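You operate a simulated robot arm through the tools that you are given. There is no shell and no other tool.

You are at the controls of a simulated robot arm. One attempt, no reset.

## Task
Swab the yoghurt tray, wipe it with the red pad, prove it clean.
Fine: yellow stick before, blue stick after; damp the pad on the alcohol dish; put sticks and pad back. What is to be rubbed or washed off counts as gone when no trace of it is left.
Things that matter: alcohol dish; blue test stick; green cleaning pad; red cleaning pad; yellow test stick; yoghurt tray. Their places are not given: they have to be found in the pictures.

Only the result counts: the job must be done as asked and must still hold three seconds after the hand-in. Knocking over, shifting, dropping, spilling or breaking anything else fails it.

## Robot
A 6-joint arm with a fingered hand, fixed in place. Base frame: the origin is at the foot of the arm, x ahead of it, y to its left, z up; the work surface is at about z = 88. Units: cm, degrees, N and s.
With the tool pointing down near the work surface it reaches from about 36 to 94 cm from the base axis. Its first joint turns from -166.0 to 166.0 degrees. Payload 5 kg.
The TCP is the grasp point between the finger pads, 3.7 cm short of the fingertips. In the tool frame z runs along the fingers and y along their closing line. Largest opening 12.4 cm; the body of the gripper starts 4.3 cm behind the TCP. The gripper is a hand of 3 fingers: y runs from the thumb to the fingers, the wrist lies at [-2.1, -12.5, -21.5] in the tool frame, and closing takes about 1.5 s.
Orientation is that of the tool frame in the base frame, as a unit quaternion [x, y, z, w]. With the fingers straight down and the wrist toward the robot, the tool's x, y and z point along [0, 1, 0], [1, 0, 0] and [0, 0, -1] of the base frame.

## Interface
- The arm moves only by the tool servo_tool. Its argument "deltas" is a list of rows, each an object (a shift or turn left out is 0, a gripper value left out holds the last) with "delta_pos": the shift along the tool's x, y, z in m, a list of three; "angular": the turn, a rotation vector about the tool's x, y, z in rad, a list of three; "fingers": the gripper command, from -1 (fully open) to 1 (shut), values between in proportion. In form: [{"delta_pos": [dx, dy, dz], "angular": [ax, ay, az], "fingers": fingers}, ...]. A call has 1 to 20 rows; each row shifts and turns the commanded pose from where the row before left it, along the tool's axes as they then stand. Each row takes 0.2 s and may step no farther than 5 cm and 8.6 degrees from the row before; otherwise, or with a gripper value out of range, the whole call is refused. Where a pose cannot be reached the arm comes as near as it can. A force on the tool above 40 N (or 10 N above the force at the start of the call, whichever is more), or a blocked arm, ends the call early, and 0.2 s more pass. Each finger travels about 7.2 cm/s and halts on what it meets, pressing with about 26 N; the grip force reading is that of the motor and also rises with nothing between the fingers. The clock runs only during rows and for 0.2 s after the last one: add rows that do not move to give the fingers time. The reply holds the time, the measured pose of the TCP, the force on the tool along the base axes, the opening and the grip force, in the units named above and with some noise, with the torque about the TCP (base axes, N m) and any sound that the robot's microphone picked up, and new pictures: "views" is both (left out), scene, wrist or none.
- Cameras (640 x 400 px; columns grow to the right, rows downward): "scene" is fixed at [4.88, -50.13, 148.15]; the picture's right is [0.49, -0.87, 0.00], its down [-0.45, -0.25, -0.85] and it looks along [0.75, 0.42, -0.52] (base axes); focal length 374 px, centre (320, 200). "wrist" rides on the gripper at [7.2, -10.4, -15.4] in the tool frame; the picture's right is [-0.83, 0.26, -0.49], its down [-0.51, -0.72, 0.47] and it looks along [-0.23, 0.64, 0.73] (tool axes); focal length 243 px, centre (320, 200).
- set_grasp(shape): the hand has 3 fingers and takes this shape, open, in about a second: jaw (thumb against the fingers, like two jaws); tri (thumb and two fingers); tip (a fingertip pinch); poke (one finger out to press); point (the index stretched); flat (the hand flat); cup (the hand cupped); fist (a fist). The gripper value then closes the fingers along that shape, each until it touches; the sizes above hold for jaw. It gives what a move gives, with no picture.
- pixel_to_xyz(camera, pixels): for up to 12 pixels [column, row] of the newest picture of that camera ("zoom" is the newest enlarged one), the place [x, y, z] in the base frame of the surface seen there, good to about 0.2 cm. The clock stands still meanwhile.
- zoom(camera, box): a new picture of the part [left, top, right, bottom] of that camera's present view, enlarged. The clock stands still meanwhile.
- job_done(): hands the job in; it is judged then, once.

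Unless the task says otherwise, let go and move clear before handing in.

The tools are called after "Request:" as a command line: name --argument value ..., lists and objects as JSON in quotes. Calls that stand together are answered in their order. servo_tool: Moves the arm, as the interface text tells. Its arguments: {"type":"object","properties":{"deltas":{"type":"array","items":{"type":"object","properties":{"delta_pos":{"type":"array","items":{"type":"number"}},"angular":{"type":"array","items":{"type":"number"}},"fingers":{"type":"number"}}}},"views":{"type":"string","enum":["both","scene","wrist","none"]}},"required":["deltas"]} The other tools are called the same way: set_grasp (shape) gives the hand a shape; pixel_to_xyz (camera, pixels) gives the place of the surface under pixels of a picture; zoom (camera, box) takes an enlarged picture of a part of a camera's view; job_done () hands the job in.

At the start:

```text
clock: 0.0
position: [67.42, 31.46, 118.54]
orientation: [0.708, 0.706, -0.001, 0.0]
force: [-0.1, 0.7, -0.5]
torque: [0.01, 0.0, -0.01]
finger_gap: 12.35
gripper_force: 0.1
shape: jaw
```

scene: 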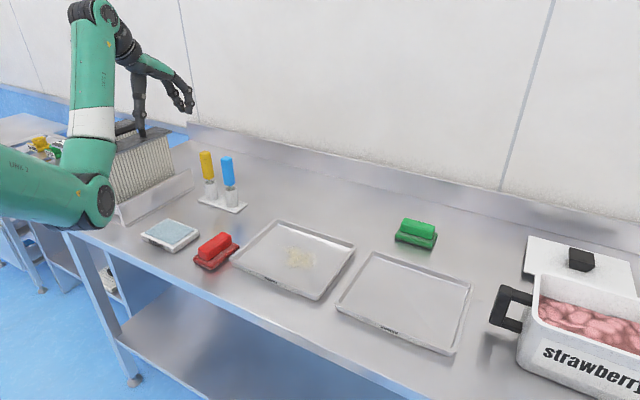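
wrist: 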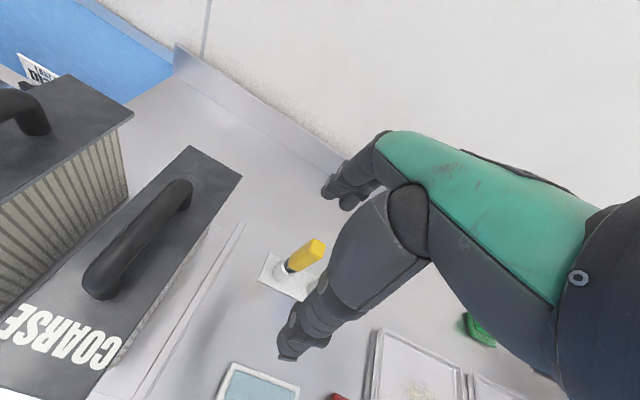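

The scene shows yellow and blue sticks in a holder near (220,185), a dish at (170,235), the red pad at (215,250), a stained tray at (297,258) and a second tray at (405,300). I'll zoom in to read labels and get positions.

Request:
zoom --camera "scene" --box '[220, 200, 360, 310]'

Request:
zoom --camera "scene" --box '[330, 210, 490, 360]'

Request:
zoom --camera "scene" --box '[130, 140, 260, 280]'

Request:
pixel_to_xyz --camera "scene" --pixels '[[207, 155], [227, 160], [211, 195], [231, 200], [170, 233], [217, 240], [212, 262], [300, 258], [278, 221], [353, 246], [317, 299], [231, 261]]'

```text
3.64 times, centred on (290, 255) of scene
```

zoom: 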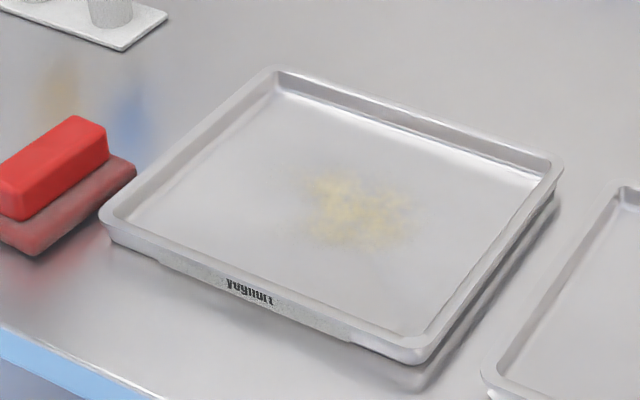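

```text
2.67 times, centred on (410, 285) of scene
```

zoom: 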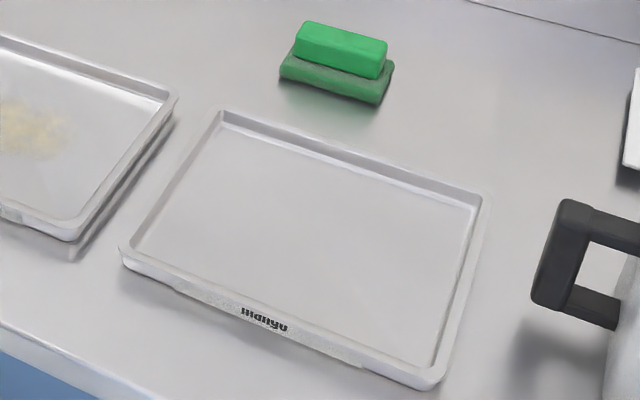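

```text
2.86 times, centred on (195, 210) of scene
```

zoom: 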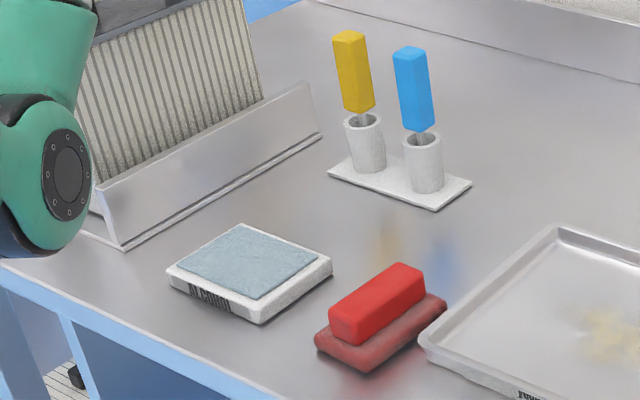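

```text
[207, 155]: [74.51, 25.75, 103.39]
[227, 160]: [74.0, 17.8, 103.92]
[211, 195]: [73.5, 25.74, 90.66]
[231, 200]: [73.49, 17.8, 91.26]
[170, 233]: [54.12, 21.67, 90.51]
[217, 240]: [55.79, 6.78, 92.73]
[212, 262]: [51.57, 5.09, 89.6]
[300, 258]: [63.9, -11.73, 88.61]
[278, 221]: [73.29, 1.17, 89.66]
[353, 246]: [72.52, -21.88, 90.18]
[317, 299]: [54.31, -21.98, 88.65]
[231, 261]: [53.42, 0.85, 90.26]
```

The tray at left is labelled yoghurt and carries the yellowish stain. I'll measure the stick handles, dish and red pad from the zoomed picture.

Request:
pixel_to_xyz --camera "zoom" --pixels '[[349, 36], [337, 60], [360, 105], [374, 60], [371, 104], [410, 52], [400, 80], [412, 126], [430, 118], [365, 120], [422, 136], [363, 165]]'

Request:
pixel_to_xyz --camera "zoom" --pixels '[[400, 268], [422, 275], [332, 305], [358, 310], [345, 325], [420, 295], [360, 345], [445, 303], [355, 368], [318, 345], [333, 170], [435, 207]]'

Request:
pixel_to_xyz --camera "zoom" --pixels '[[240, 226], [330, 262], [260, 312], [170, 268], [240, 230], [315, 262], [255, 295], [182, 265], [470, 185], [375, 158], [260, 320], [250, 260]]'

```text
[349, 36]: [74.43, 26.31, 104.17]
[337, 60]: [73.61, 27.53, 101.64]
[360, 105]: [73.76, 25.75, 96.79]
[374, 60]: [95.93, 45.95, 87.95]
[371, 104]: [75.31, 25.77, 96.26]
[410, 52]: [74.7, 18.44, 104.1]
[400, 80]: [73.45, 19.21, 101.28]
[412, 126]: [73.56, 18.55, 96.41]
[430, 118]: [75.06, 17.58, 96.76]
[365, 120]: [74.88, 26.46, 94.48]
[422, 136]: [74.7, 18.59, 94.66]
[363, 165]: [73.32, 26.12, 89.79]
```

```text
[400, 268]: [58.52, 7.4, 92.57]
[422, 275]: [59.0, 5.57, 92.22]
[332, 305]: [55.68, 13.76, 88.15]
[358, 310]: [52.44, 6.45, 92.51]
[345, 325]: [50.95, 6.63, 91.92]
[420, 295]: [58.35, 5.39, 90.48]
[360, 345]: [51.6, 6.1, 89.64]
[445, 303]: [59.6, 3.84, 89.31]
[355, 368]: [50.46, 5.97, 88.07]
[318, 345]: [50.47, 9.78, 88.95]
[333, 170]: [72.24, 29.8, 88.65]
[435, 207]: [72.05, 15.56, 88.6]
```

```text
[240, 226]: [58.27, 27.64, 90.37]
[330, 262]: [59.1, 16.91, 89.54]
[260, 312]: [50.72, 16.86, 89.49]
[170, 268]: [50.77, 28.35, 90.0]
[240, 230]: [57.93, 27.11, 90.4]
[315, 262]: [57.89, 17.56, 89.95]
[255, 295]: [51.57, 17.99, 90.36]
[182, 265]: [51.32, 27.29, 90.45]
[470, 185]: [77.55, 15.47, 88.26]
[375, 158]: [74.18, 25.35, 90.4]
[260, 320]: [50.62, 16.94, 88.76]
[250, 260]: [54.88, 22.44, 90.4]
```

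Handles are about 2 cm square spanning z ≈ 96–104 and near x 74.5, with the yellow at y≈26.4 and the blue at y≈18.3. I'll zoom in tighter for precise measurements before moving.

Request:
zoom --camera "scene" --box '[190, 145, 254, 215]'

```text
5.71 times, centred on (222, 180) of scene
```

zoom: 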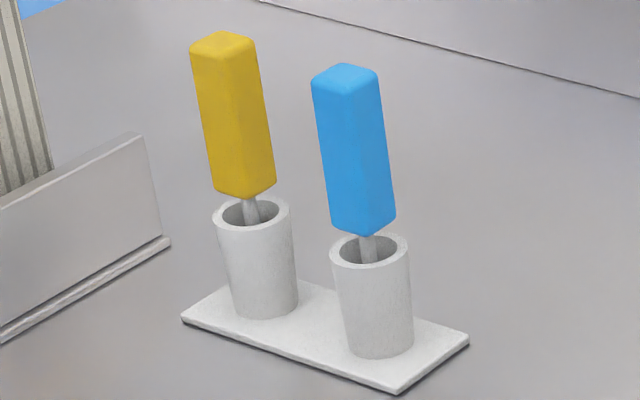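

Request:
pixel_to_xyz --camera "zoom" --pixels '[[222, 42], [195, 60], [235, 62], [255, 50], [215, 180], [245, 190], [272, 178], [250, 210], [215, 215], [250, 227], [288, 210], [250, 201]]'

Request:
pixel_to_xyz --camera "zoom" --pixels '[[343, 75], [316, 92], [350, 96], [376, 80], [335, 220], [367, 230], [392, 215], [367, 248], [333, 252], [368, 266], [405, 245], [372, 350]]'

```text
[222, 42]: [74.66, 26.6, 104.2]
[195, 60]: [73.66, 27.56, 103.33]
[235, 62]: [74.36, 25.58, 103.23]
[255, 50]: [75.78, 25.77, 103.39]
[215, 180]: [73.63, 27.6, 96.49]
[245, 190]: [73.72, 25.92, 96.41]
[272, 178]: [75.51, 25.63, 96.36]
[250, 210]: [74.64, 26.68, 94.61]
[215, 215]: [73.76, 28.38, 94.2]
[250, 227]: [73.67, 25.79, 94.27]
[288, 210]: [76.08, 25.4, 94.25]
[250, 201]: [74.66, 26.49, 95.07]
```

```text
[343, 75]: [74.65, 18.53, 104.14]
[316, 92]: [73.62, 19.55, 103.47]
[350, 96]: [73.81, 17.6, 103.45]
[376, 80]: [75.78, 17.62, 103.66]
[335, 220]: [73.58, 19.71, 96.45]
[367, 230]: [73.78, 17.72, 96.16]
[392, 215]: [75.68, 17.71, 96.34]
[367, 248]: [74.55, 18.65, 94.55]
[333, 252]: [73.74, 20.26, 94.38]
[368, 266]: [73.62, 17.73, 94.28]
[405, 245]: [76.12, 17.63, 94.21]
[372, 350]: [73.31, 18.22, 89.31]
```

The handles stand upright: yellow centred at about (74.7, 26.6) and blue at (74.7, 18.6), both spanning z 96.2–104.2. I'll move the open hand above the yellow stick.

Request:
servo_tool --deltas '[{"delta_pos": [-0.0122, 0.0182, 0.0]}, {"delta_pos": [-0.0122, 0.0182, 0.0]}, {"delta_pos": [-0.0122, 0.0182, 0.02]}, {"delta_pos": [-0.012, 0.0182, 0.02]}, {"delta_pos": [0, 0, 0]}]'

```text
clock: 1.2
position: [74.86, 26.76, 114.45]
orientation: [0.708, 0.707, 0.001, -0.001]
force: [0.2, -0.9, 0.0]
torque: [0.01, -0.01, 0.03]
finger_gap: 12.37
gripper_force: 0.2
shape: jaw
```

scene: 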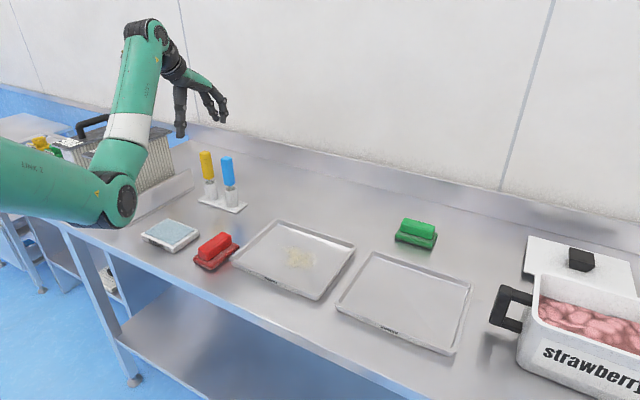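
wrist: 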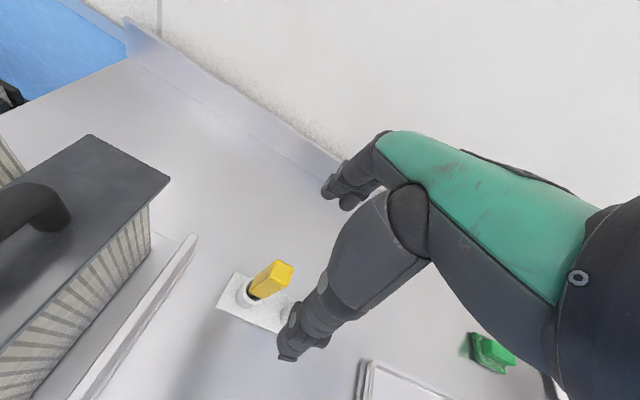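

The hand is above the stick holder (scene pixel ~(200,110)), measured at (74.9, 26.8, 114.5). I'll zoom in on the hand to see how the fingers sit.

Request:
zoom --camera "scene" --box '[150, 70, 260, 220]'

```text
2.67 times, centred on (205, 145) of scene
```

zoom: 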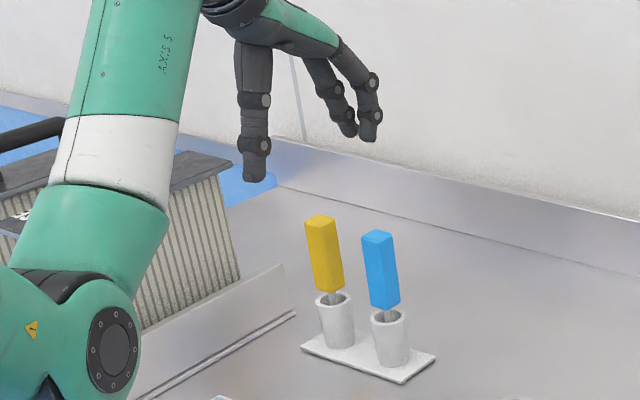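

The thumb is toward the robot and two fingers are on the far side. I'll check the fingertip positions.

Request:
pixel_to_xyz --camera "zoom" --pixels '[[252, 178], [250, 160], [347, 133], [370, 138], [340, 125], [366, 120], [240, 160], [265, 160], [335, 90], [370, 85]]'

```text
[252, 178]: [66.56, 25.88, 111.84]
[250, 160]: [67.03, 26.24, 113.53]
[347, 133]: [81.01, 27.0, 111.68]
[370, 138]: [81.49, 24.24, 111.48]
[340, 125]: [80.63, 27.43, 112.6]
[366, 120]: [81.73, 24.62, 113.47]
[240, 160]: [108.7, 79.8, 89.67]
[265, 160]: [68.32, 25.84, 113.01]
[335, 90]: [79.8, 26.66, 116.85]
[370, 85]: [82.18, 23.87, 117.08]
```

Finger pads straddle the stick along x (68.4 to 81), and y is centred. I'll descend 13 cm around the handle.

Request:
servo_tool --deltas '[{"delta_pos": [-0.001, -0.001, 0.025]}, {"delta_pos": [0, 0, 0.025]}, {"delta_pos": [0, 0, 0.025]}, {"delta_pos": [0, 0, 0.025]}, {"delta_pos": [0, 0, 0.02]}, {"delta_pos": [0, 0, 0.012]}, {}]'

Request:
zoom --camera "scene" --box '[170, 120, 260, 220]'

```text
clock: 2.8
position: [74.84, 26.67, 101.39]
orientation: [0.706, 0.708, 0.0, 0.0]
force: [-0.2, -0.3, -0.8]
torque: [0.0, 0.0, -0.02]
finger_gap: 12.38
gripper_force: 0.0
shape: jaw
```

scene: 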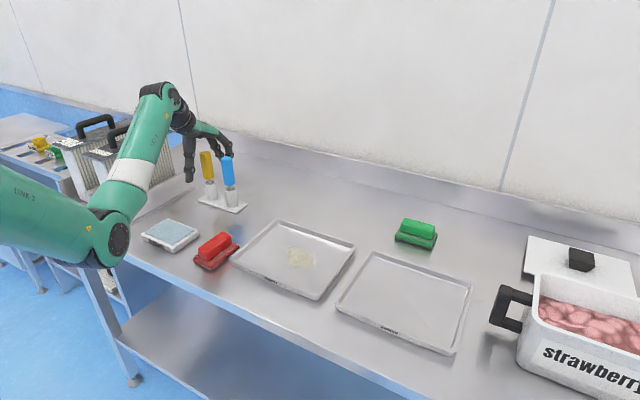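
wrist: 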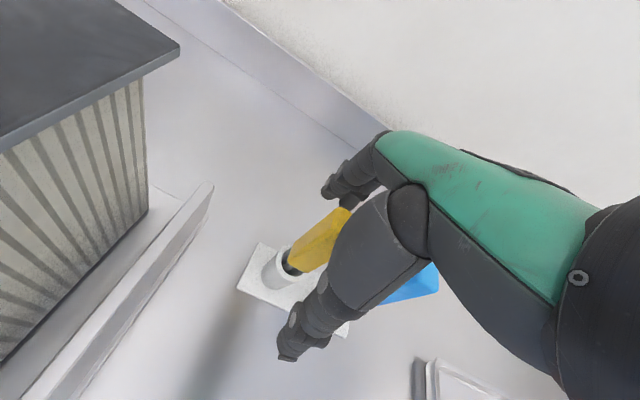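

```text
4.00 times, centred on (215, 170) of scene
```

zoom: 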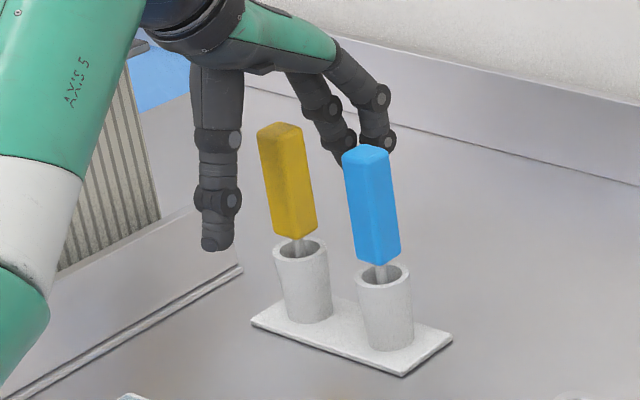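

The yellow handle sits between thumb and fingers with the holder untouched. I'll close the grip on it.

Request:
servo_tool --deltas '[{"fingers": 0.2}, {"fingers": 0.4}, {"fingers": 0.6}, {"fingers": 0.8}, {"fingers": 1}, {"fingers": 1}, {"fingers": 1}, {"fingers": 1}]'

Request:
zoom --camera "scene" --box '[170, 120, 260, 220]'

```text
clock: 4.6
position: [74.8, 26.52, 101.47]
orientation: [0.708, 0.707, 0.001, 0.0]
force: [1.1, 1.0, 0.0]
torque: [0.06, -0.03, 0.04]
finger_gap: 1.69
gripper_force: 26.1
shape: jaw
```

scene: 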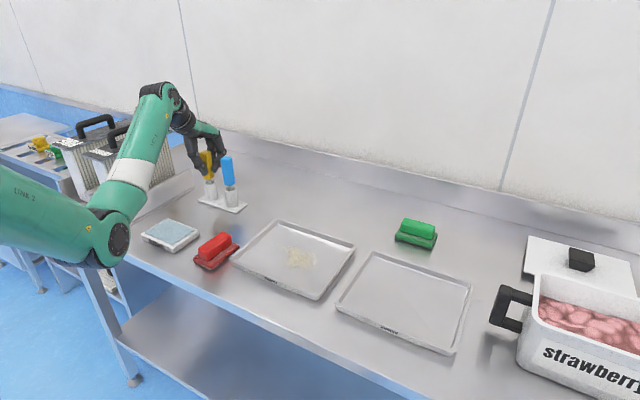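
wrist: 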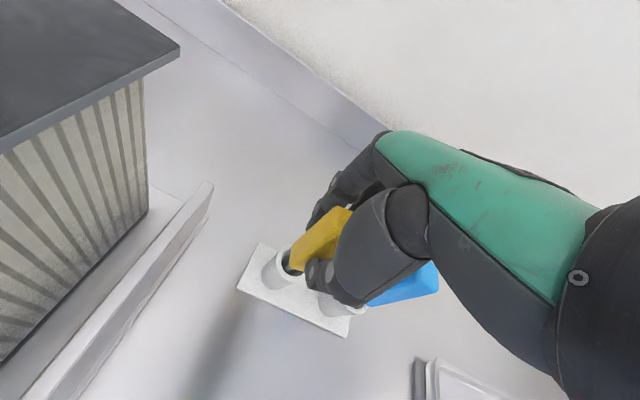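

```text
4.00 times, centred on (215, 170) of scene
```

zoom: 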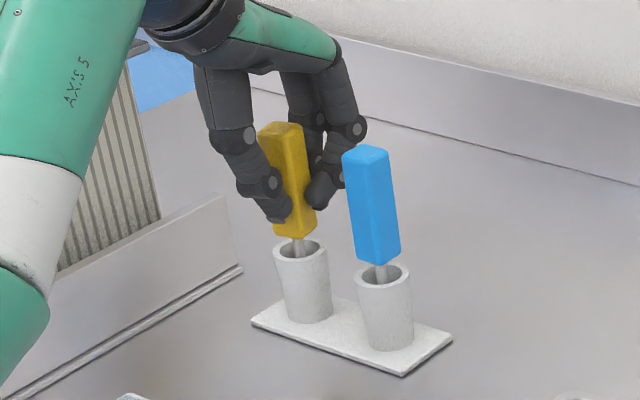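

The grip holds at 1.7 cm opening with 26 N on the yellow handle. I'll lift straight up.

Request:
servo_tool --deltas '[{"delta_pos": [0, 0, -0.01]}, {"delta_pos": [0, 0, -0.02]}, {"delta_pos": [0, 0, -0.025]}, {"delta_pos": [0, 0, -0.025]}, {"delta_pos": [0, 0, -0.02]}, {}]'

Request:
zoom --camera "scene" --box '[160, 80, 270, 220]'

```text
clock: 6.0
position: [74.8, 26.69, 111.31]
orientation: [0.707, 0.707, 0.0, 0.0]
force: [0.1, 0.3, -0.2]
torque: [-0.02, 0.0, 0.0]
finger_gap: 1.64
gripper_force: 26.4
shape: jaw
```

scene: 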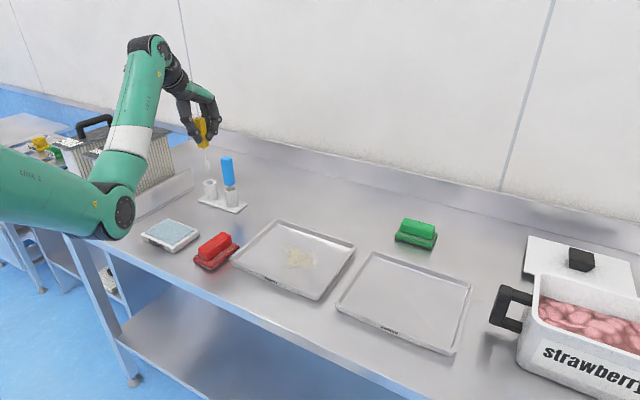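
wrist: 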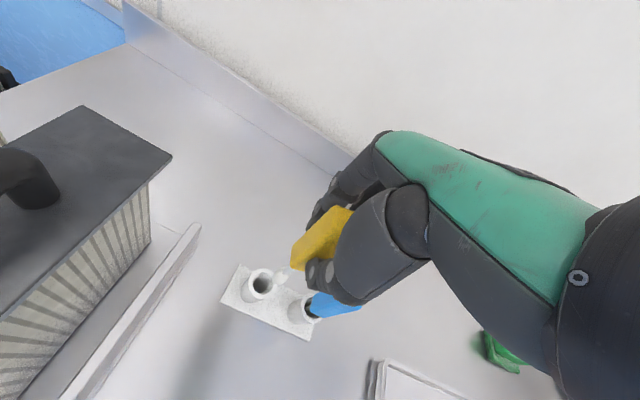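

```text
2.86 times, centred on (215, 150) of scene
```

zoom: 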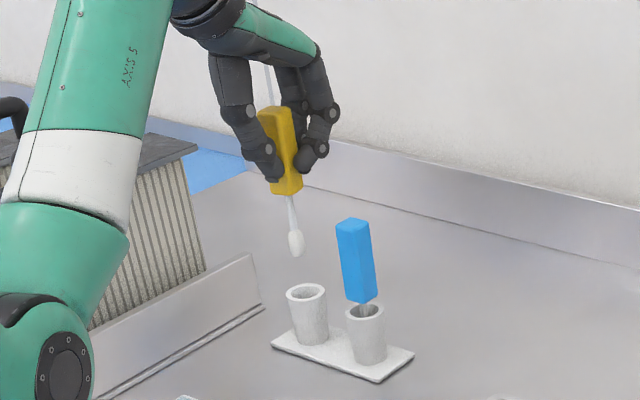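

The stick is out cleanly, and its swab tip hangs at zoom (297,254). I'll measure the tip.

Request:
zoom --camera "scene" --box '[180, 105, 230, 180]'

```text
5.33 times, centred on (205, 142) of scene
```

zoom: 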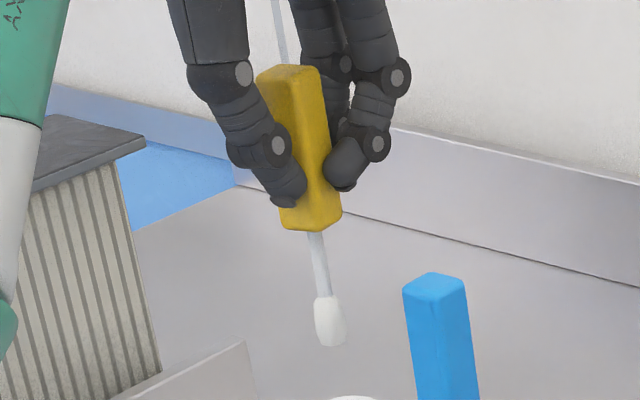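

Request:
pixel_to_xyz --camera "zoom" --pixels '[[331, 341], [330, 320], [325, 300], [318, 250], [310, 224], [287, 75], [305, 100], [332, 346], [337, 210]]'

Request:
pixel_to_xyz --camera "scene" --pixels '[[287, 252], [300, 258], [312, 262], [300, 247], [297, 266], [320, 245], [270, 245], [320, 280], [300, 232], [340, 255]]'

Request:
zoom --camera "scene" --box '[265, 235, 335, 280]'

```text
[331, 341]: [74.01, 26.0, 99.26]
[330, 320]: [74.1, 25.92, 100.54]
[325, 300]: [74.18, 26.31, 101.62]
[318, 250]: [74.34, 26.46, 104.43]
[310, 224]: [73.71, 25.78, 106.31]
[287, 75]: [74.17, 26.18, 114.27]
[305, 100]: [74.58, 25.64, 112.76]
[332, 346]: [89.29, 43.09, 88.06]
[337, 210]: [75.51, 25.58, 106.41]
```

```text
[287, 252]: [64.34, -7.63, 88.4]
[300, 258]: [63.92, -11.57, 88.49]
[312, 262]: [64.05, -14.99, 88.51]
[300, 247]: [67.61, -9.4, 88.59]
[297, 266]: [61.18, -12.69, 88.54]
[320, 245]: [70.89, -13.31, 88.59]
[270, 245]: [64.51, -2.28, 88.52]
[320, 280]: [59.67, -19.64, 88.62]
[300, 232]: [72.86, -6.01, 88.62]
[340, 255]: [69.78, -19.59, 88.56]
```

```text
8.89 times, centred on (300, 258) of scene
```

zoom: 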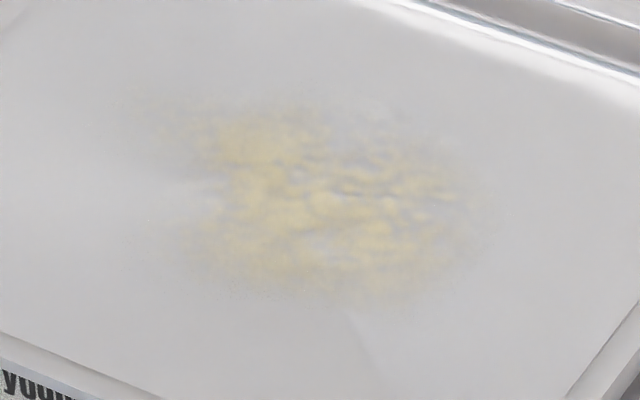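

The tip is ~12.3 cm below the TCP. I'll map the extent of the stain from this zoom.

Request:
pixel_to_xyz --camera "zoom" --pixels '[[150, 125], [250, 105], [400, 130], [485, 190], [470, 260], [370, 300], [240, 300], [180, 230], [190, 170], [310, 205], [250, 145], [340, 340]]'

```text
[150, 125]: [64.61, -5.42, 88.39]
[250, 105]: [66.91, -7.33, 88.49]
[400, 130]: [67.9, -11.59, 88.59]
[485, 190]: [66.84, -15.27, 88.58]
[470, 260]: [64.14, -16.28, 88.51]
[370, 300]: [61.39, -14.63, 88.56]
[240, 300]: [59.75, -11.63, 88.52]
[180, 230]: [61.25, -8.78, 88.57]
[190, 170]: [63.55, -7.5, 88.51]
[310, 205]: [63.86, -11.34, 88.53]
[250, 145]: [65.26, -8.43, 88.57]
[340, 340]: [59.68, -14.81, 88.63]
```

The stain spans about x 59.5–68, y −5.5 to −16.5. I'll raise the tip above the blue handle, then carry the stick over the stain.

Request:
servo_tool --deltas '[{"delta_pos": [0, 0, -0.03]}, {"delta_pos": [0, -0.02, -0.03]}, {"delta_pos": [-0.01, -0.03, -0.03]}, {"delta_pos": [-0.03, -0.03, 0]}, {"delta_pos": [-0.035, -0.028, 0]}, {"delta_pos": [-0.04, 0, 0]}, {"delta_pos": [-0.04, 0, 0]}, {"delta_pos": [-0.04, 0, 0]}, {"delta_pos": [-0.04, 0, 0]}, {"delta_pos": [-0.04, 0, 0]}, {"delta_pos": [-0.04, 0, 0]}, {"delta_pos": [-0.035, 0, 0]}, {"delta_pos": [-0.025, 0, 0]}, {}, {}]'

```text
clock: 9.2
position: [66.14, -10.4, 117.34]
orientation: [0.707, 0.707, 0.0, 0.0]
force: [-0.6, -0.4, 1.2]
torque: [-0.02, 0.02, -0.01]
finger_gap: 1.59
gripper_force: 25.7
shape: jaw
out of reach, approached as far as the arm can: row 5, 6, 8
```

scene: 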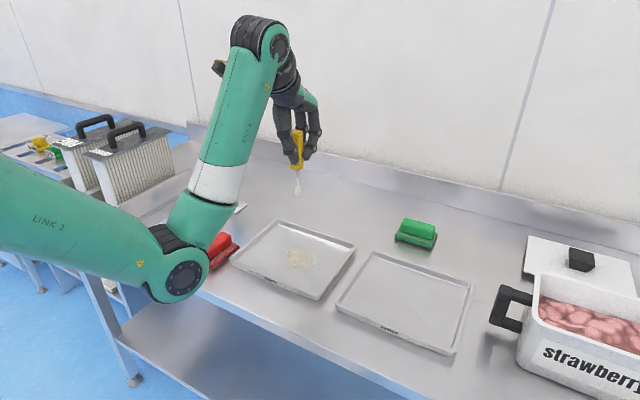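
wrist: 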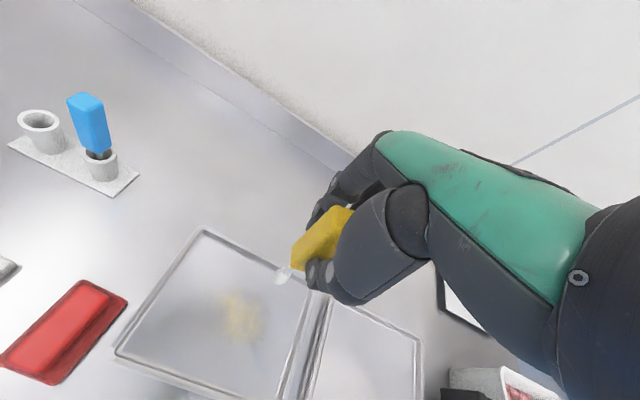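

The arm stands at (66.1, −10.4, 117.3), a bit off because of a reach limit up high, with the stick held well. I'll lower in steps and re-check.

Request:
servo_tool --deltas '[{"delta_pos": [0, 0, 0.02]}, {"delta_pos": [0, 0, 0.03]}, {"delta_pos": [0, 0, 0.03]}, {}]'

```text
clock: 10.2
position: [66.16, -10.48, 109.54]
orientation: [0.707, 0.707, 0.0, 0.0]
force: [-0.5, -0.3, -1.0]
torque: [-0.02, 0.03, -0.02]
finger_gap: 1.61
gripper_force: 25.9
shape: jaw
```

scene: 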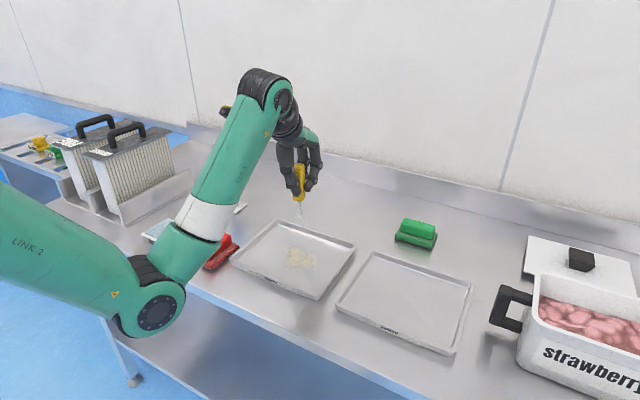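
wrist: 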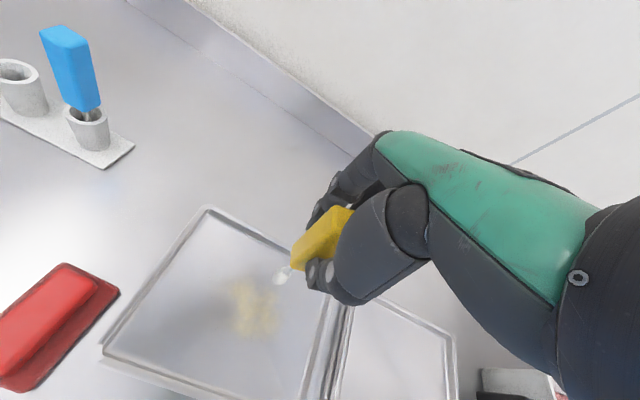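

Now at (66.2, −10.5, 109.5), with the tip at z ≈ 97. I'll centre over the stain and go down to about 1.5 cm above the tray.

Request:
servo_tool --deltas '[{"delta_pos": [-0.003, -0.02, 0.02]}, {"delta_pos": [0, 0, 0.025]}, {"delta_pos": [0, 0, 0.02]}, {}]'

Request:
zoom --camera "scene" --box '[255, 180, 345, 290]'

```text
clock: 11.2
position: [64.13, -10.84, 103.11]
orientation: [0.707, 0.707, -0.001, -0.001]
force: [-0.1, -0.2, -0.7]
torque: [0.0, 0.02, 0.0]
finger_gap: 1.63
gripper_force: 25.3
shape: jaw
```

scene: 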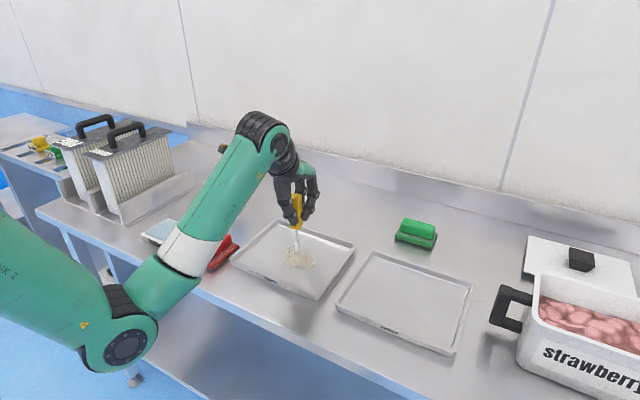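
wrist: 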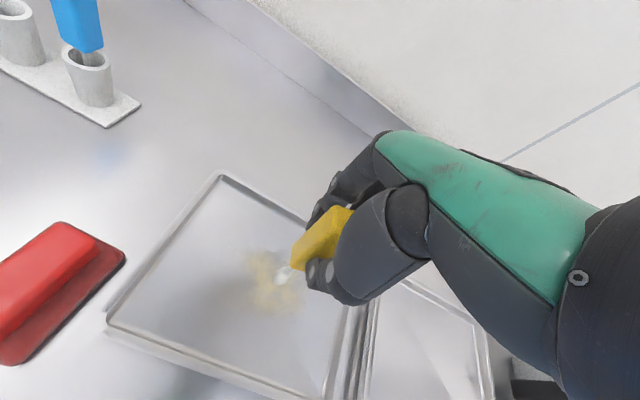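

```text
3.64 times, centred on (300, 235) of scene
```

zoom: 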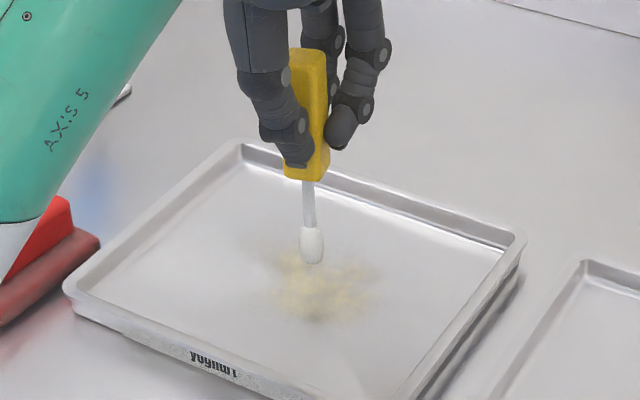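

The tip is ~2 cm above the stain (zoom (312,262)). I'll lower to near contact and watch the force.

Request:
servo_tool --deltas '[{"delta_pos": [0, 0, 0.01]}, {"delta_pos": [0, 0, 0.007]}, {}]' --views "none"

Request:
servo_tool --deltas '[{"delta_pos": [0, 0, 0.002]}, {"delta_pos": [0, 0, 0.001]}, {}]' --views "none"

Request:
zoom --camera "scene" --box '[270, 210, 330, 290]'

```text
clock: 12.0
position: [64.06, -10.73, 101.52]
orientation: [0.707, 0.707, 0.0, 0.0]
force: [-0.5, -0.6, -0.5]
torque: [-0.02, -0.03, -0.01]
finger_gap: 1.62
gripper_force: 26.4
shape: jaw
```

```text
clock: 12.8
position: [64.06, -10.77, 101.19]
orientation: [0.707, 0.707, 0.0, 0.001]
force: [0.1, 0.2, 5.7]
torque: [0.0, -0.02, 0.0]
finger_gap: 1.65
gripper_force: 25.6
shape: jaw
```

```text
5.00 times, centred on (300, 250) of scene
```

zoom: 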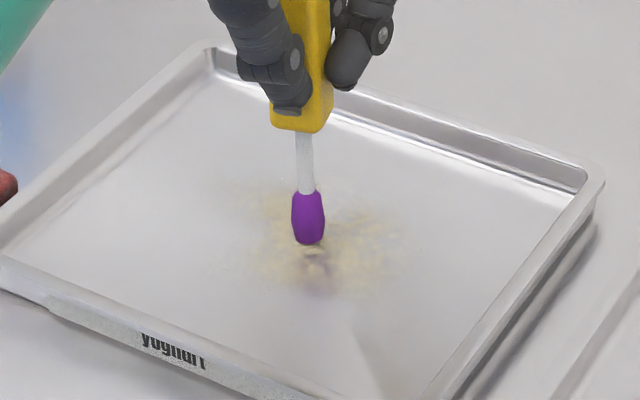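

The tip turned purple on contact at 5.7 N, so the "before" swab is positive. I'll lift and carry the yellow stick back to its cup, passing in front of the blue stick.

Request:
servo_tool --deltas '[{"delta_pos": [0, 0, -0.01]}, {"delta_pos": [0, 0, -0.025]}, {"delta_pos": [0, 0, -0.035]}, {"delta_pos": [0, 0.02, -0.035]}, {"delta_pos": [0.02, 0.02, -0.03]}, {"delta_pos": [0.035, 0, 0]}, {"delta_pos": [0.04, 0, 0]}, {"delta_pos": [0.04, 0, 0]}, {"delta_pos": [0.04, 0, 0]}, {"delta_pos": [0.04, 0, 0]}, {"delta_pos": [0.04, 0, 0]}, {"delta_pos": [0.04, 0, 0]}, {"delta_pos": [0.04, 0, 0]}, {"delta_pos": [0.03, 0, 0]}, {"delta_pos": [0.01, 0, 0]}, {}, {}]'

Request:
zoom --camera "scene" --box '[255, 210, 345, 300]'

```text
clock: 16.4
position: [67.93, 26.62, 114.62]
orientation: [0.708, 0.707, -0.001, 0.0]
force: [-0.4, 0.5, -0.4]
torque: [0.0, -0.04, 0.01]
finger_gap: 1.66
gripper_force: 26.0
shape: jaw
```

scene: 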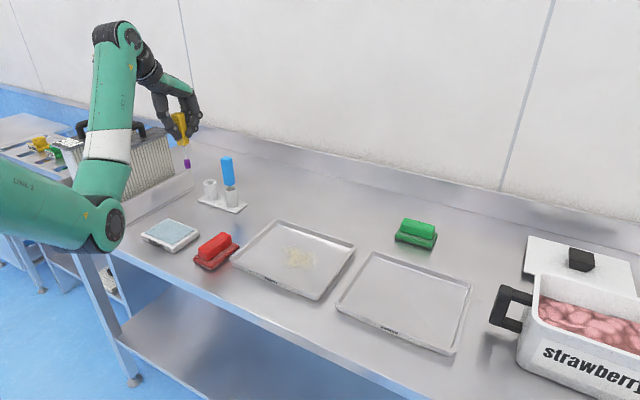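
wrist: 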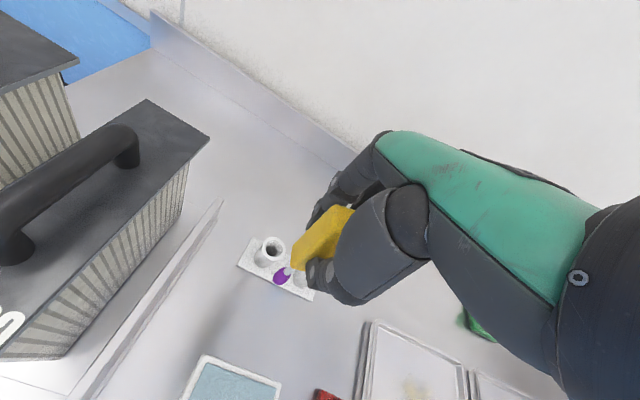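

```text
4.44 times, centred on (300, 255) of scene
```

zoom: 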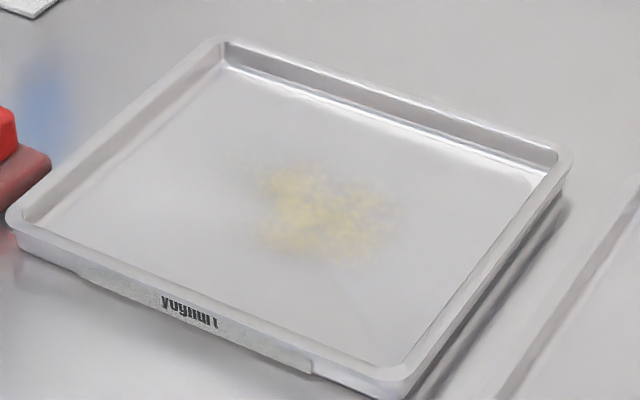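

The yellow stick (purple tip at scene (187,163)) is in front of the holder. I'll move to just over the empty cup and check alignment.

Request:
servo_tool --deltas '[{"delta_pos": [0, 0.025, 0]}, {"delta_pos": [0, 0.025, 0]}, {"delta_pos": [0, 0.018, 0.01]}, {"delta_pos": [0, 0, 0.02]}, {"delta_pos": [0, 0, 0.015]}, {}, {}]'

Request:
zoom --camera "scene" --box '[180, 120, 250, 215]'

```text
clock: 18.0
position: [74.88, 26.81, 110.21]
orientation: [0.707, 0.707, 0.0, 0.0]
force: [0.3, 0.1, 0.4]
torque: [0.02, -0.01, 0.0]
finger_gap: 1.62
gripper_force: 26.1
shape: jaw
```

scene: 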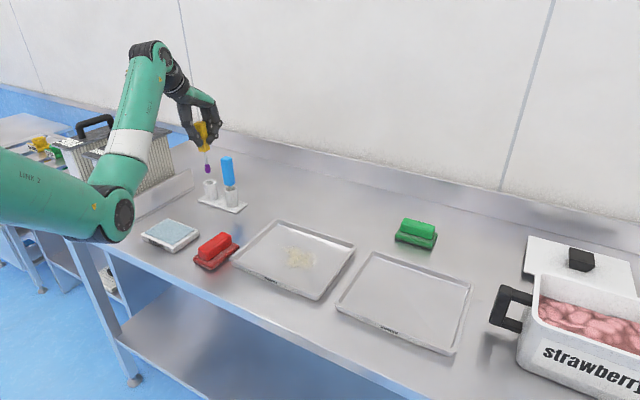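
wrist: 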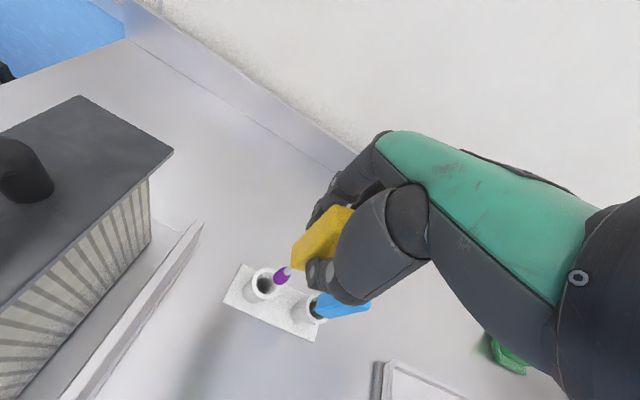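

```text
4.21 times, centred on (215, 168) of scene
```

zoom: 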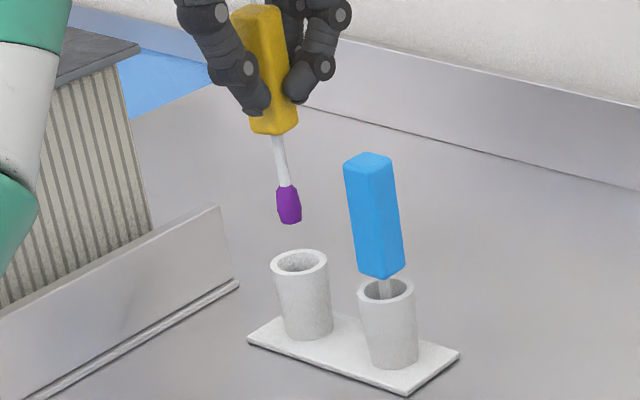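

The tip is above the cup. I'll compare tip and rim coordinates numerically.

Request:
pixel_to_xyz --camera "zoom" --pixels '[[288, 205], [289, 220], [278, 205], [300, 205], [272, 260], [326, 258], [299, 272], [299, 250], [281, 150], [273, 127]]'

```text
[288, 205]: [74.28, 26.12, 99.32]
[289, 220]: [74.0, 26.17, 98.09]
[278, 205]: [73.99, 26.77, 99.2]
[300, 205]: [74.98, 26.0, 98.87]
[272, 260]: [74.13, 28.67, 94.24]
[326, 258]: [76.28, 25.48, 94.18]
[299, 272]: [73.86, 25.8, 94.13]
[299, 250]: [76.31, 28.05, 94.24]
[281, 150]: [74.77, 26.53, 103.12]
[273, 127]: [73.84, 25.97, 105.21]
```

The stick was gripped at TCP ≈ (74.8, 26.6), so returning there reproduces its seat. I'll trim 1 mm and lower slowly.

Request:
servo_tool --deltas '[{"delta_pos": [-0.0012, -0.0005, 0.01]}, {"delta_pos": [0, 0, 0.015]}, {"delta_pos": [0, 0, 0.015]}, {"delta_pos": [0, 0, 0.015]}, {"delta_pos": [0, 0, 0.015]}, {"delta_pos": [0, 0, 0.01]}, {}, {}]'

Request:
zoom --camera "scene" --box '[180, 120, 250, 215]'

```text
clock: 19.8
position: [74.8, 26.61, 102.13]
orientation: [0.707, 0.707, 0.0, -0.001]
force: [0.2, -0.2, 0.0]
torque: [0.06, -0.05, -0.01]
finger_gap: 1.63
gripper_force: 25.8
shape: jaw
```

scene: 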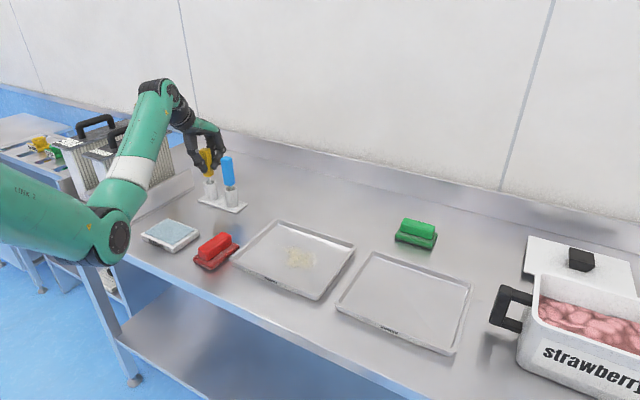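
wrist: 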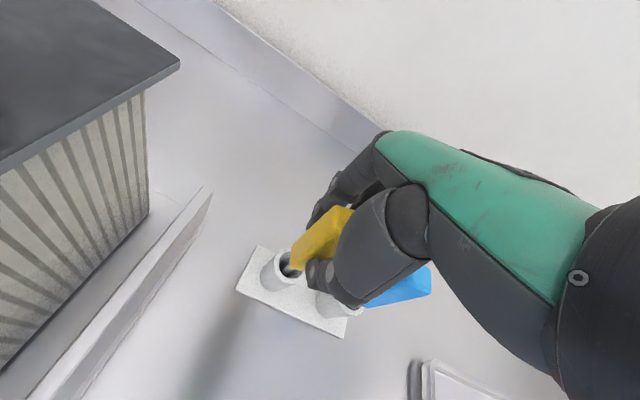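

```text
4.21 times, centred on (215, 168) of scene
```

zoom: 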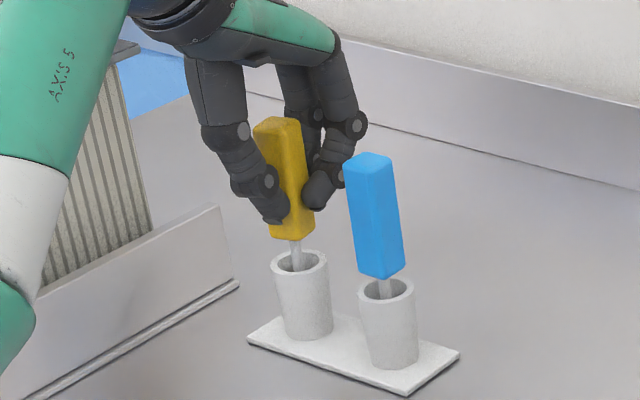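

The swab is inside the cup with no contact force, about 0.7 cm above its seat. I'll lower the rest while watching the force.

Request:
servo_tool --deltas '[{"delta_pos": [0, 0, 0.003]}, {"delta_pos": [0, 0, 0.002]}, {}]' --views "none"

Request:
servo_tool --deltas '[{"delta_pos": [0, 0, 0.001]}, {"delta_pos": [0, 0, 0.001]}, {}]' --views "none"

```text
clock: 20.6
position: [74.78, 26.59, 101.62]
orientation: [0.707, 0.707, -0.001, 0.0]
force: [0.7, 1.2, 0.0]
torque: [0.1, -0.1, -0.01]
finger_gap: 1.62
gripper_force: 25.5
shape: jaw
```

```text
clock: 21.4
position: [74.68, 26.62, 101.5]
orientation: [0.707, 0.707, 0.0, -0.001]
force: [0.5, 0.2, 0.4]
torque: [0.1, -0.1, 0.0]
finger_gap: 1.62
gripper_force: 25.5
shape: jaw
```

Still barely any vertical force at 101.5, so I'll nudge 1 mm lower to seat it.

Request:
servo_tool --deltas '[{"delta_pos": [0, 0, 0.001]}, {}]' --views "none"

Request:
zoom --camera "scene" --box '[180, 120, 250, 215]'

```text
clock: 22.0
position: [74.74, 26.55, 101.28]
orientation: [0.707, 0.707, 0.0, 0.0]
force: [0.6, 0.3, 2.2]
torque: [0.09, -0.11, -0.03]
finger_gap: 1.66
gripper_force: 26.0
shape: jaw
```

```text
4.21 times, centred on (215, 168) of scene
```

zoom: 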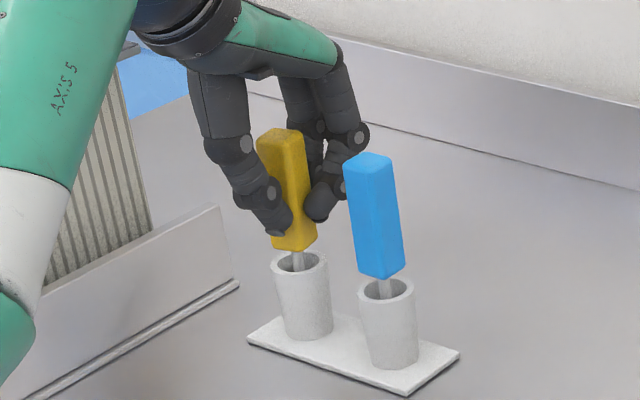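

Vertical force is 2.2 N, so the stick is seated. I'll open gradually and check it stands.

Request:
servo_tool --deltas '[{"fingers": 0.7}, {"fingers": 0.4}, {"fingers": 0}, {"fingers": -0.5}, {"fingers": -1}, {"fingers": -1}, {"fingers": -1}, {"fingers": -1}]'

Request:
zoom --camera "scene" --box '[180, 120, 250, 215]'

```text
clock: 23.8
position: [74.72, 26.54, 101.31]
orientation: [0.708, 0.707, 0.001, 0.0]
force: [0.1, 0.1, 0.0]
torque: [0.0, -0.02, 0.03]
finger_gap: 12.38
gripper_force: 0.0
shape: jaw
```

scene: 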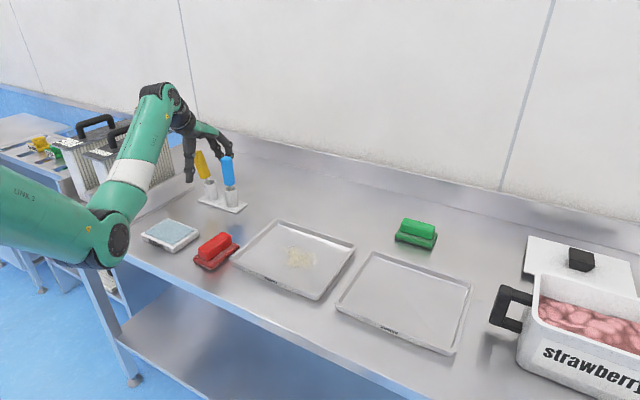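
wrist: 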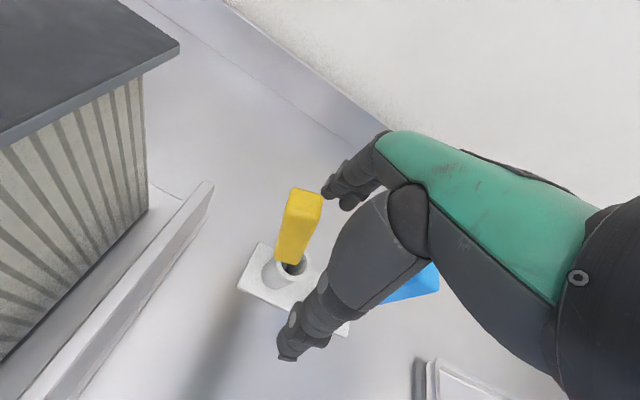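

```text
4.21 times, centred on (215, 168) of scene
```

zoom: 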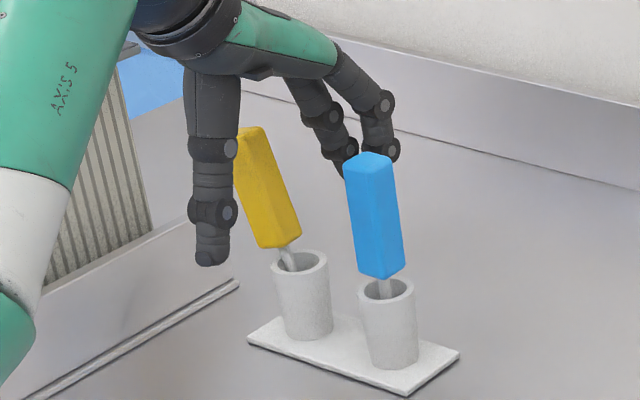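

The stick is in its cup but leans to one side against the rim (zoom (250,130)→(280,245)). I'll measure the lean before deciding on straightening.

Request:
pixel_to_xyz --camera "zoom" --pixels '[[248, 131], [262, 140], [270, 150], [278, 244], [296, 232], [262, 243], [290, 262], [283, 252], [293, 268]]'

Request:
zoom --camera "wrist" --box '[220, 170, 360, 350]'

```text
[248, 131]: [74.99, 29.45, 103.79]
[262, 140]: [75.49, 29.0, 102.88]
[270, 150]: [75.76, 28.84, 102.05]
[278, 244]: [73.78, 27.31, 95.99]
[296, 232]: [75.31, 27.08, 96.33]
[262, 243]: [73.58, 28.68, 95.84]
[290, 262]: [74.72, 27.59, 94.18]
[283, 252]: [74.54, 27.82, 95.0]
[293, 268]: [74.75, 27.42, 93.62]
```

```text
2.22 times, centred on (290, 260) of wrist
```

zoom: 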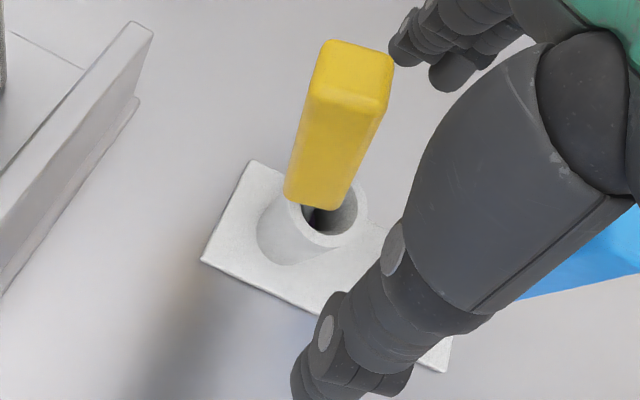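

The stick leans ~12° toward +y and is stable in the cup, but I want it upright. I'll tilt the open hand 12° to match and centre on the handle at y≈29.

Request:
servo_tool --deltas '[{"delta_pos": [0.0085, 0, 0], "angular": [0, -0.07, 0]}, {"delta_pos": [0.0085, 0, 0], "angular": [0, -0.07, 0]}, {"delta_pos": [0.0085, 0, 0.002], "angular": [0, -0.07, 0]}, {}, {}]'

Request:
zoom --camera "scene" --box '[180, 120, 250, 215]'

Request:
zoom --camera "wrist" --box '[220, 170, 360, 350]'

```text
clock: 25.0
position: [74.97, 29.1, 101.11]
orientation: [0.703, 0.703, -0.075, 0.074]
force: [-0.5, 0.0, 0.0]
torque: [0.02, -0.03, 0.0]
finger_gap: 12.37
gripper_force: 0.1
shape: jaw
```

scene: 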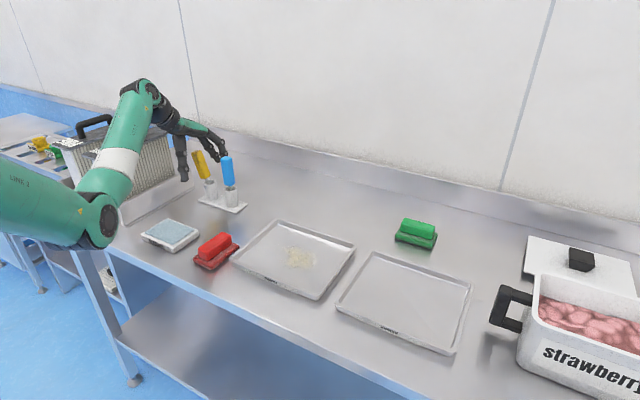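
wrist: 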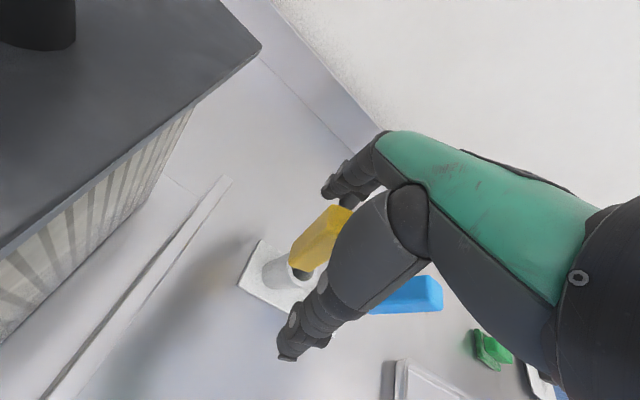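

```text
4.21 times, centred on (215, 168) of scene
```

zoom: 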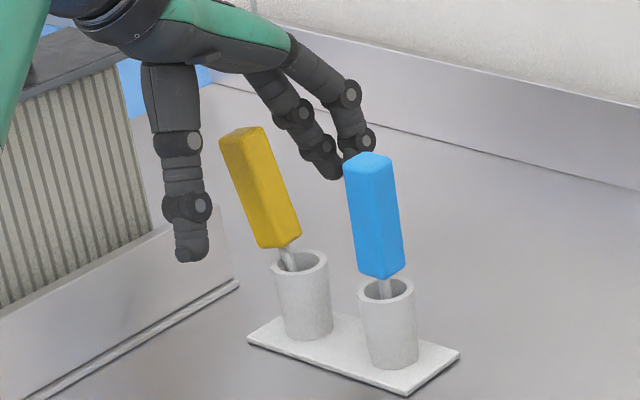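

```text
2.22 times, centred on (290, 260) of wrist
```

zoom: 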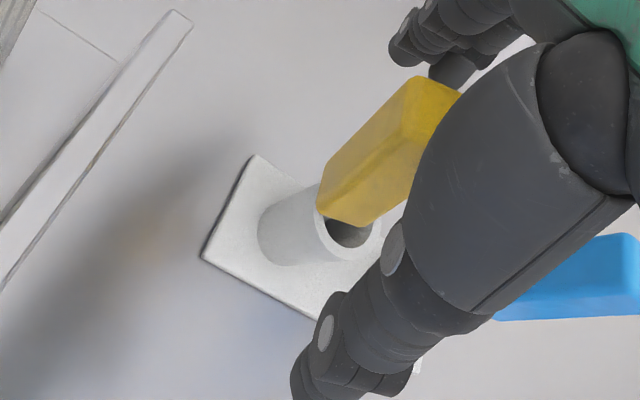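

The hand is now aligned with the tilted handle. I'll close the grip, lift slightly, and check.

Request:
servo_tool --deltas '[{"fingers": 0.2}, {"fingers": 0.4}, {"fingers": 0.6}, {"fingers": 0.8}, {"fingers": 1}, {"fingers": 1}, {"fingers": 1}, {"fingers": 1}, {"delta_pos": [0, 0, -0.005]}, {}]'

Request:
zoom --camera "scene" --box '[180, 120, 250, 215]'

```text
clock: 27.2
position: [74.84, 29.26, 101.46]
orientation: [0.703, 0.703, -0.073, 0.074]
force: [0.3, -0.7, -1.2]
torque: [-0.01, -0.06, 0.03]
finger_gap: 0.93
gripper_force: 25.9
shape: jaw
```

scene: 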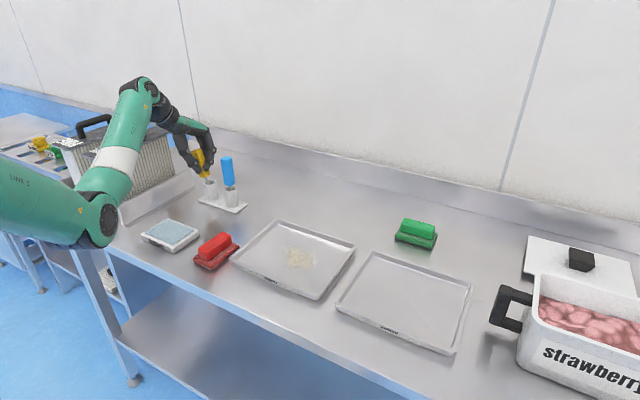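
wrist: 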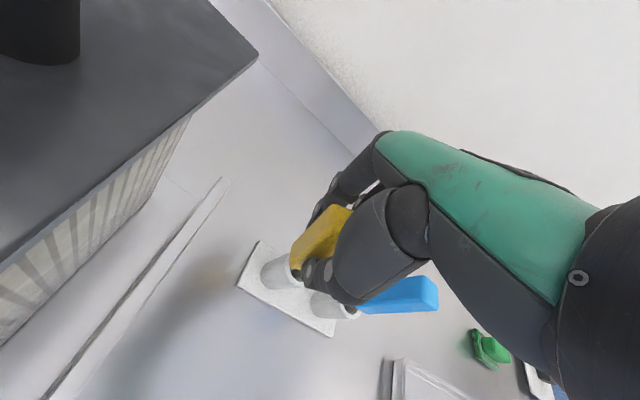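

```text
4.21 times, centred on (215, 168) of scene
```

zoom: 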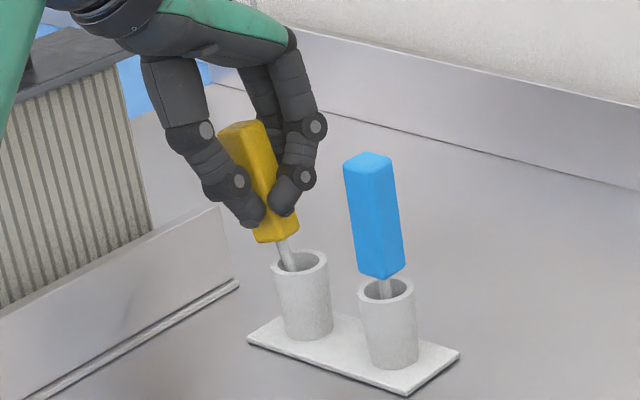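

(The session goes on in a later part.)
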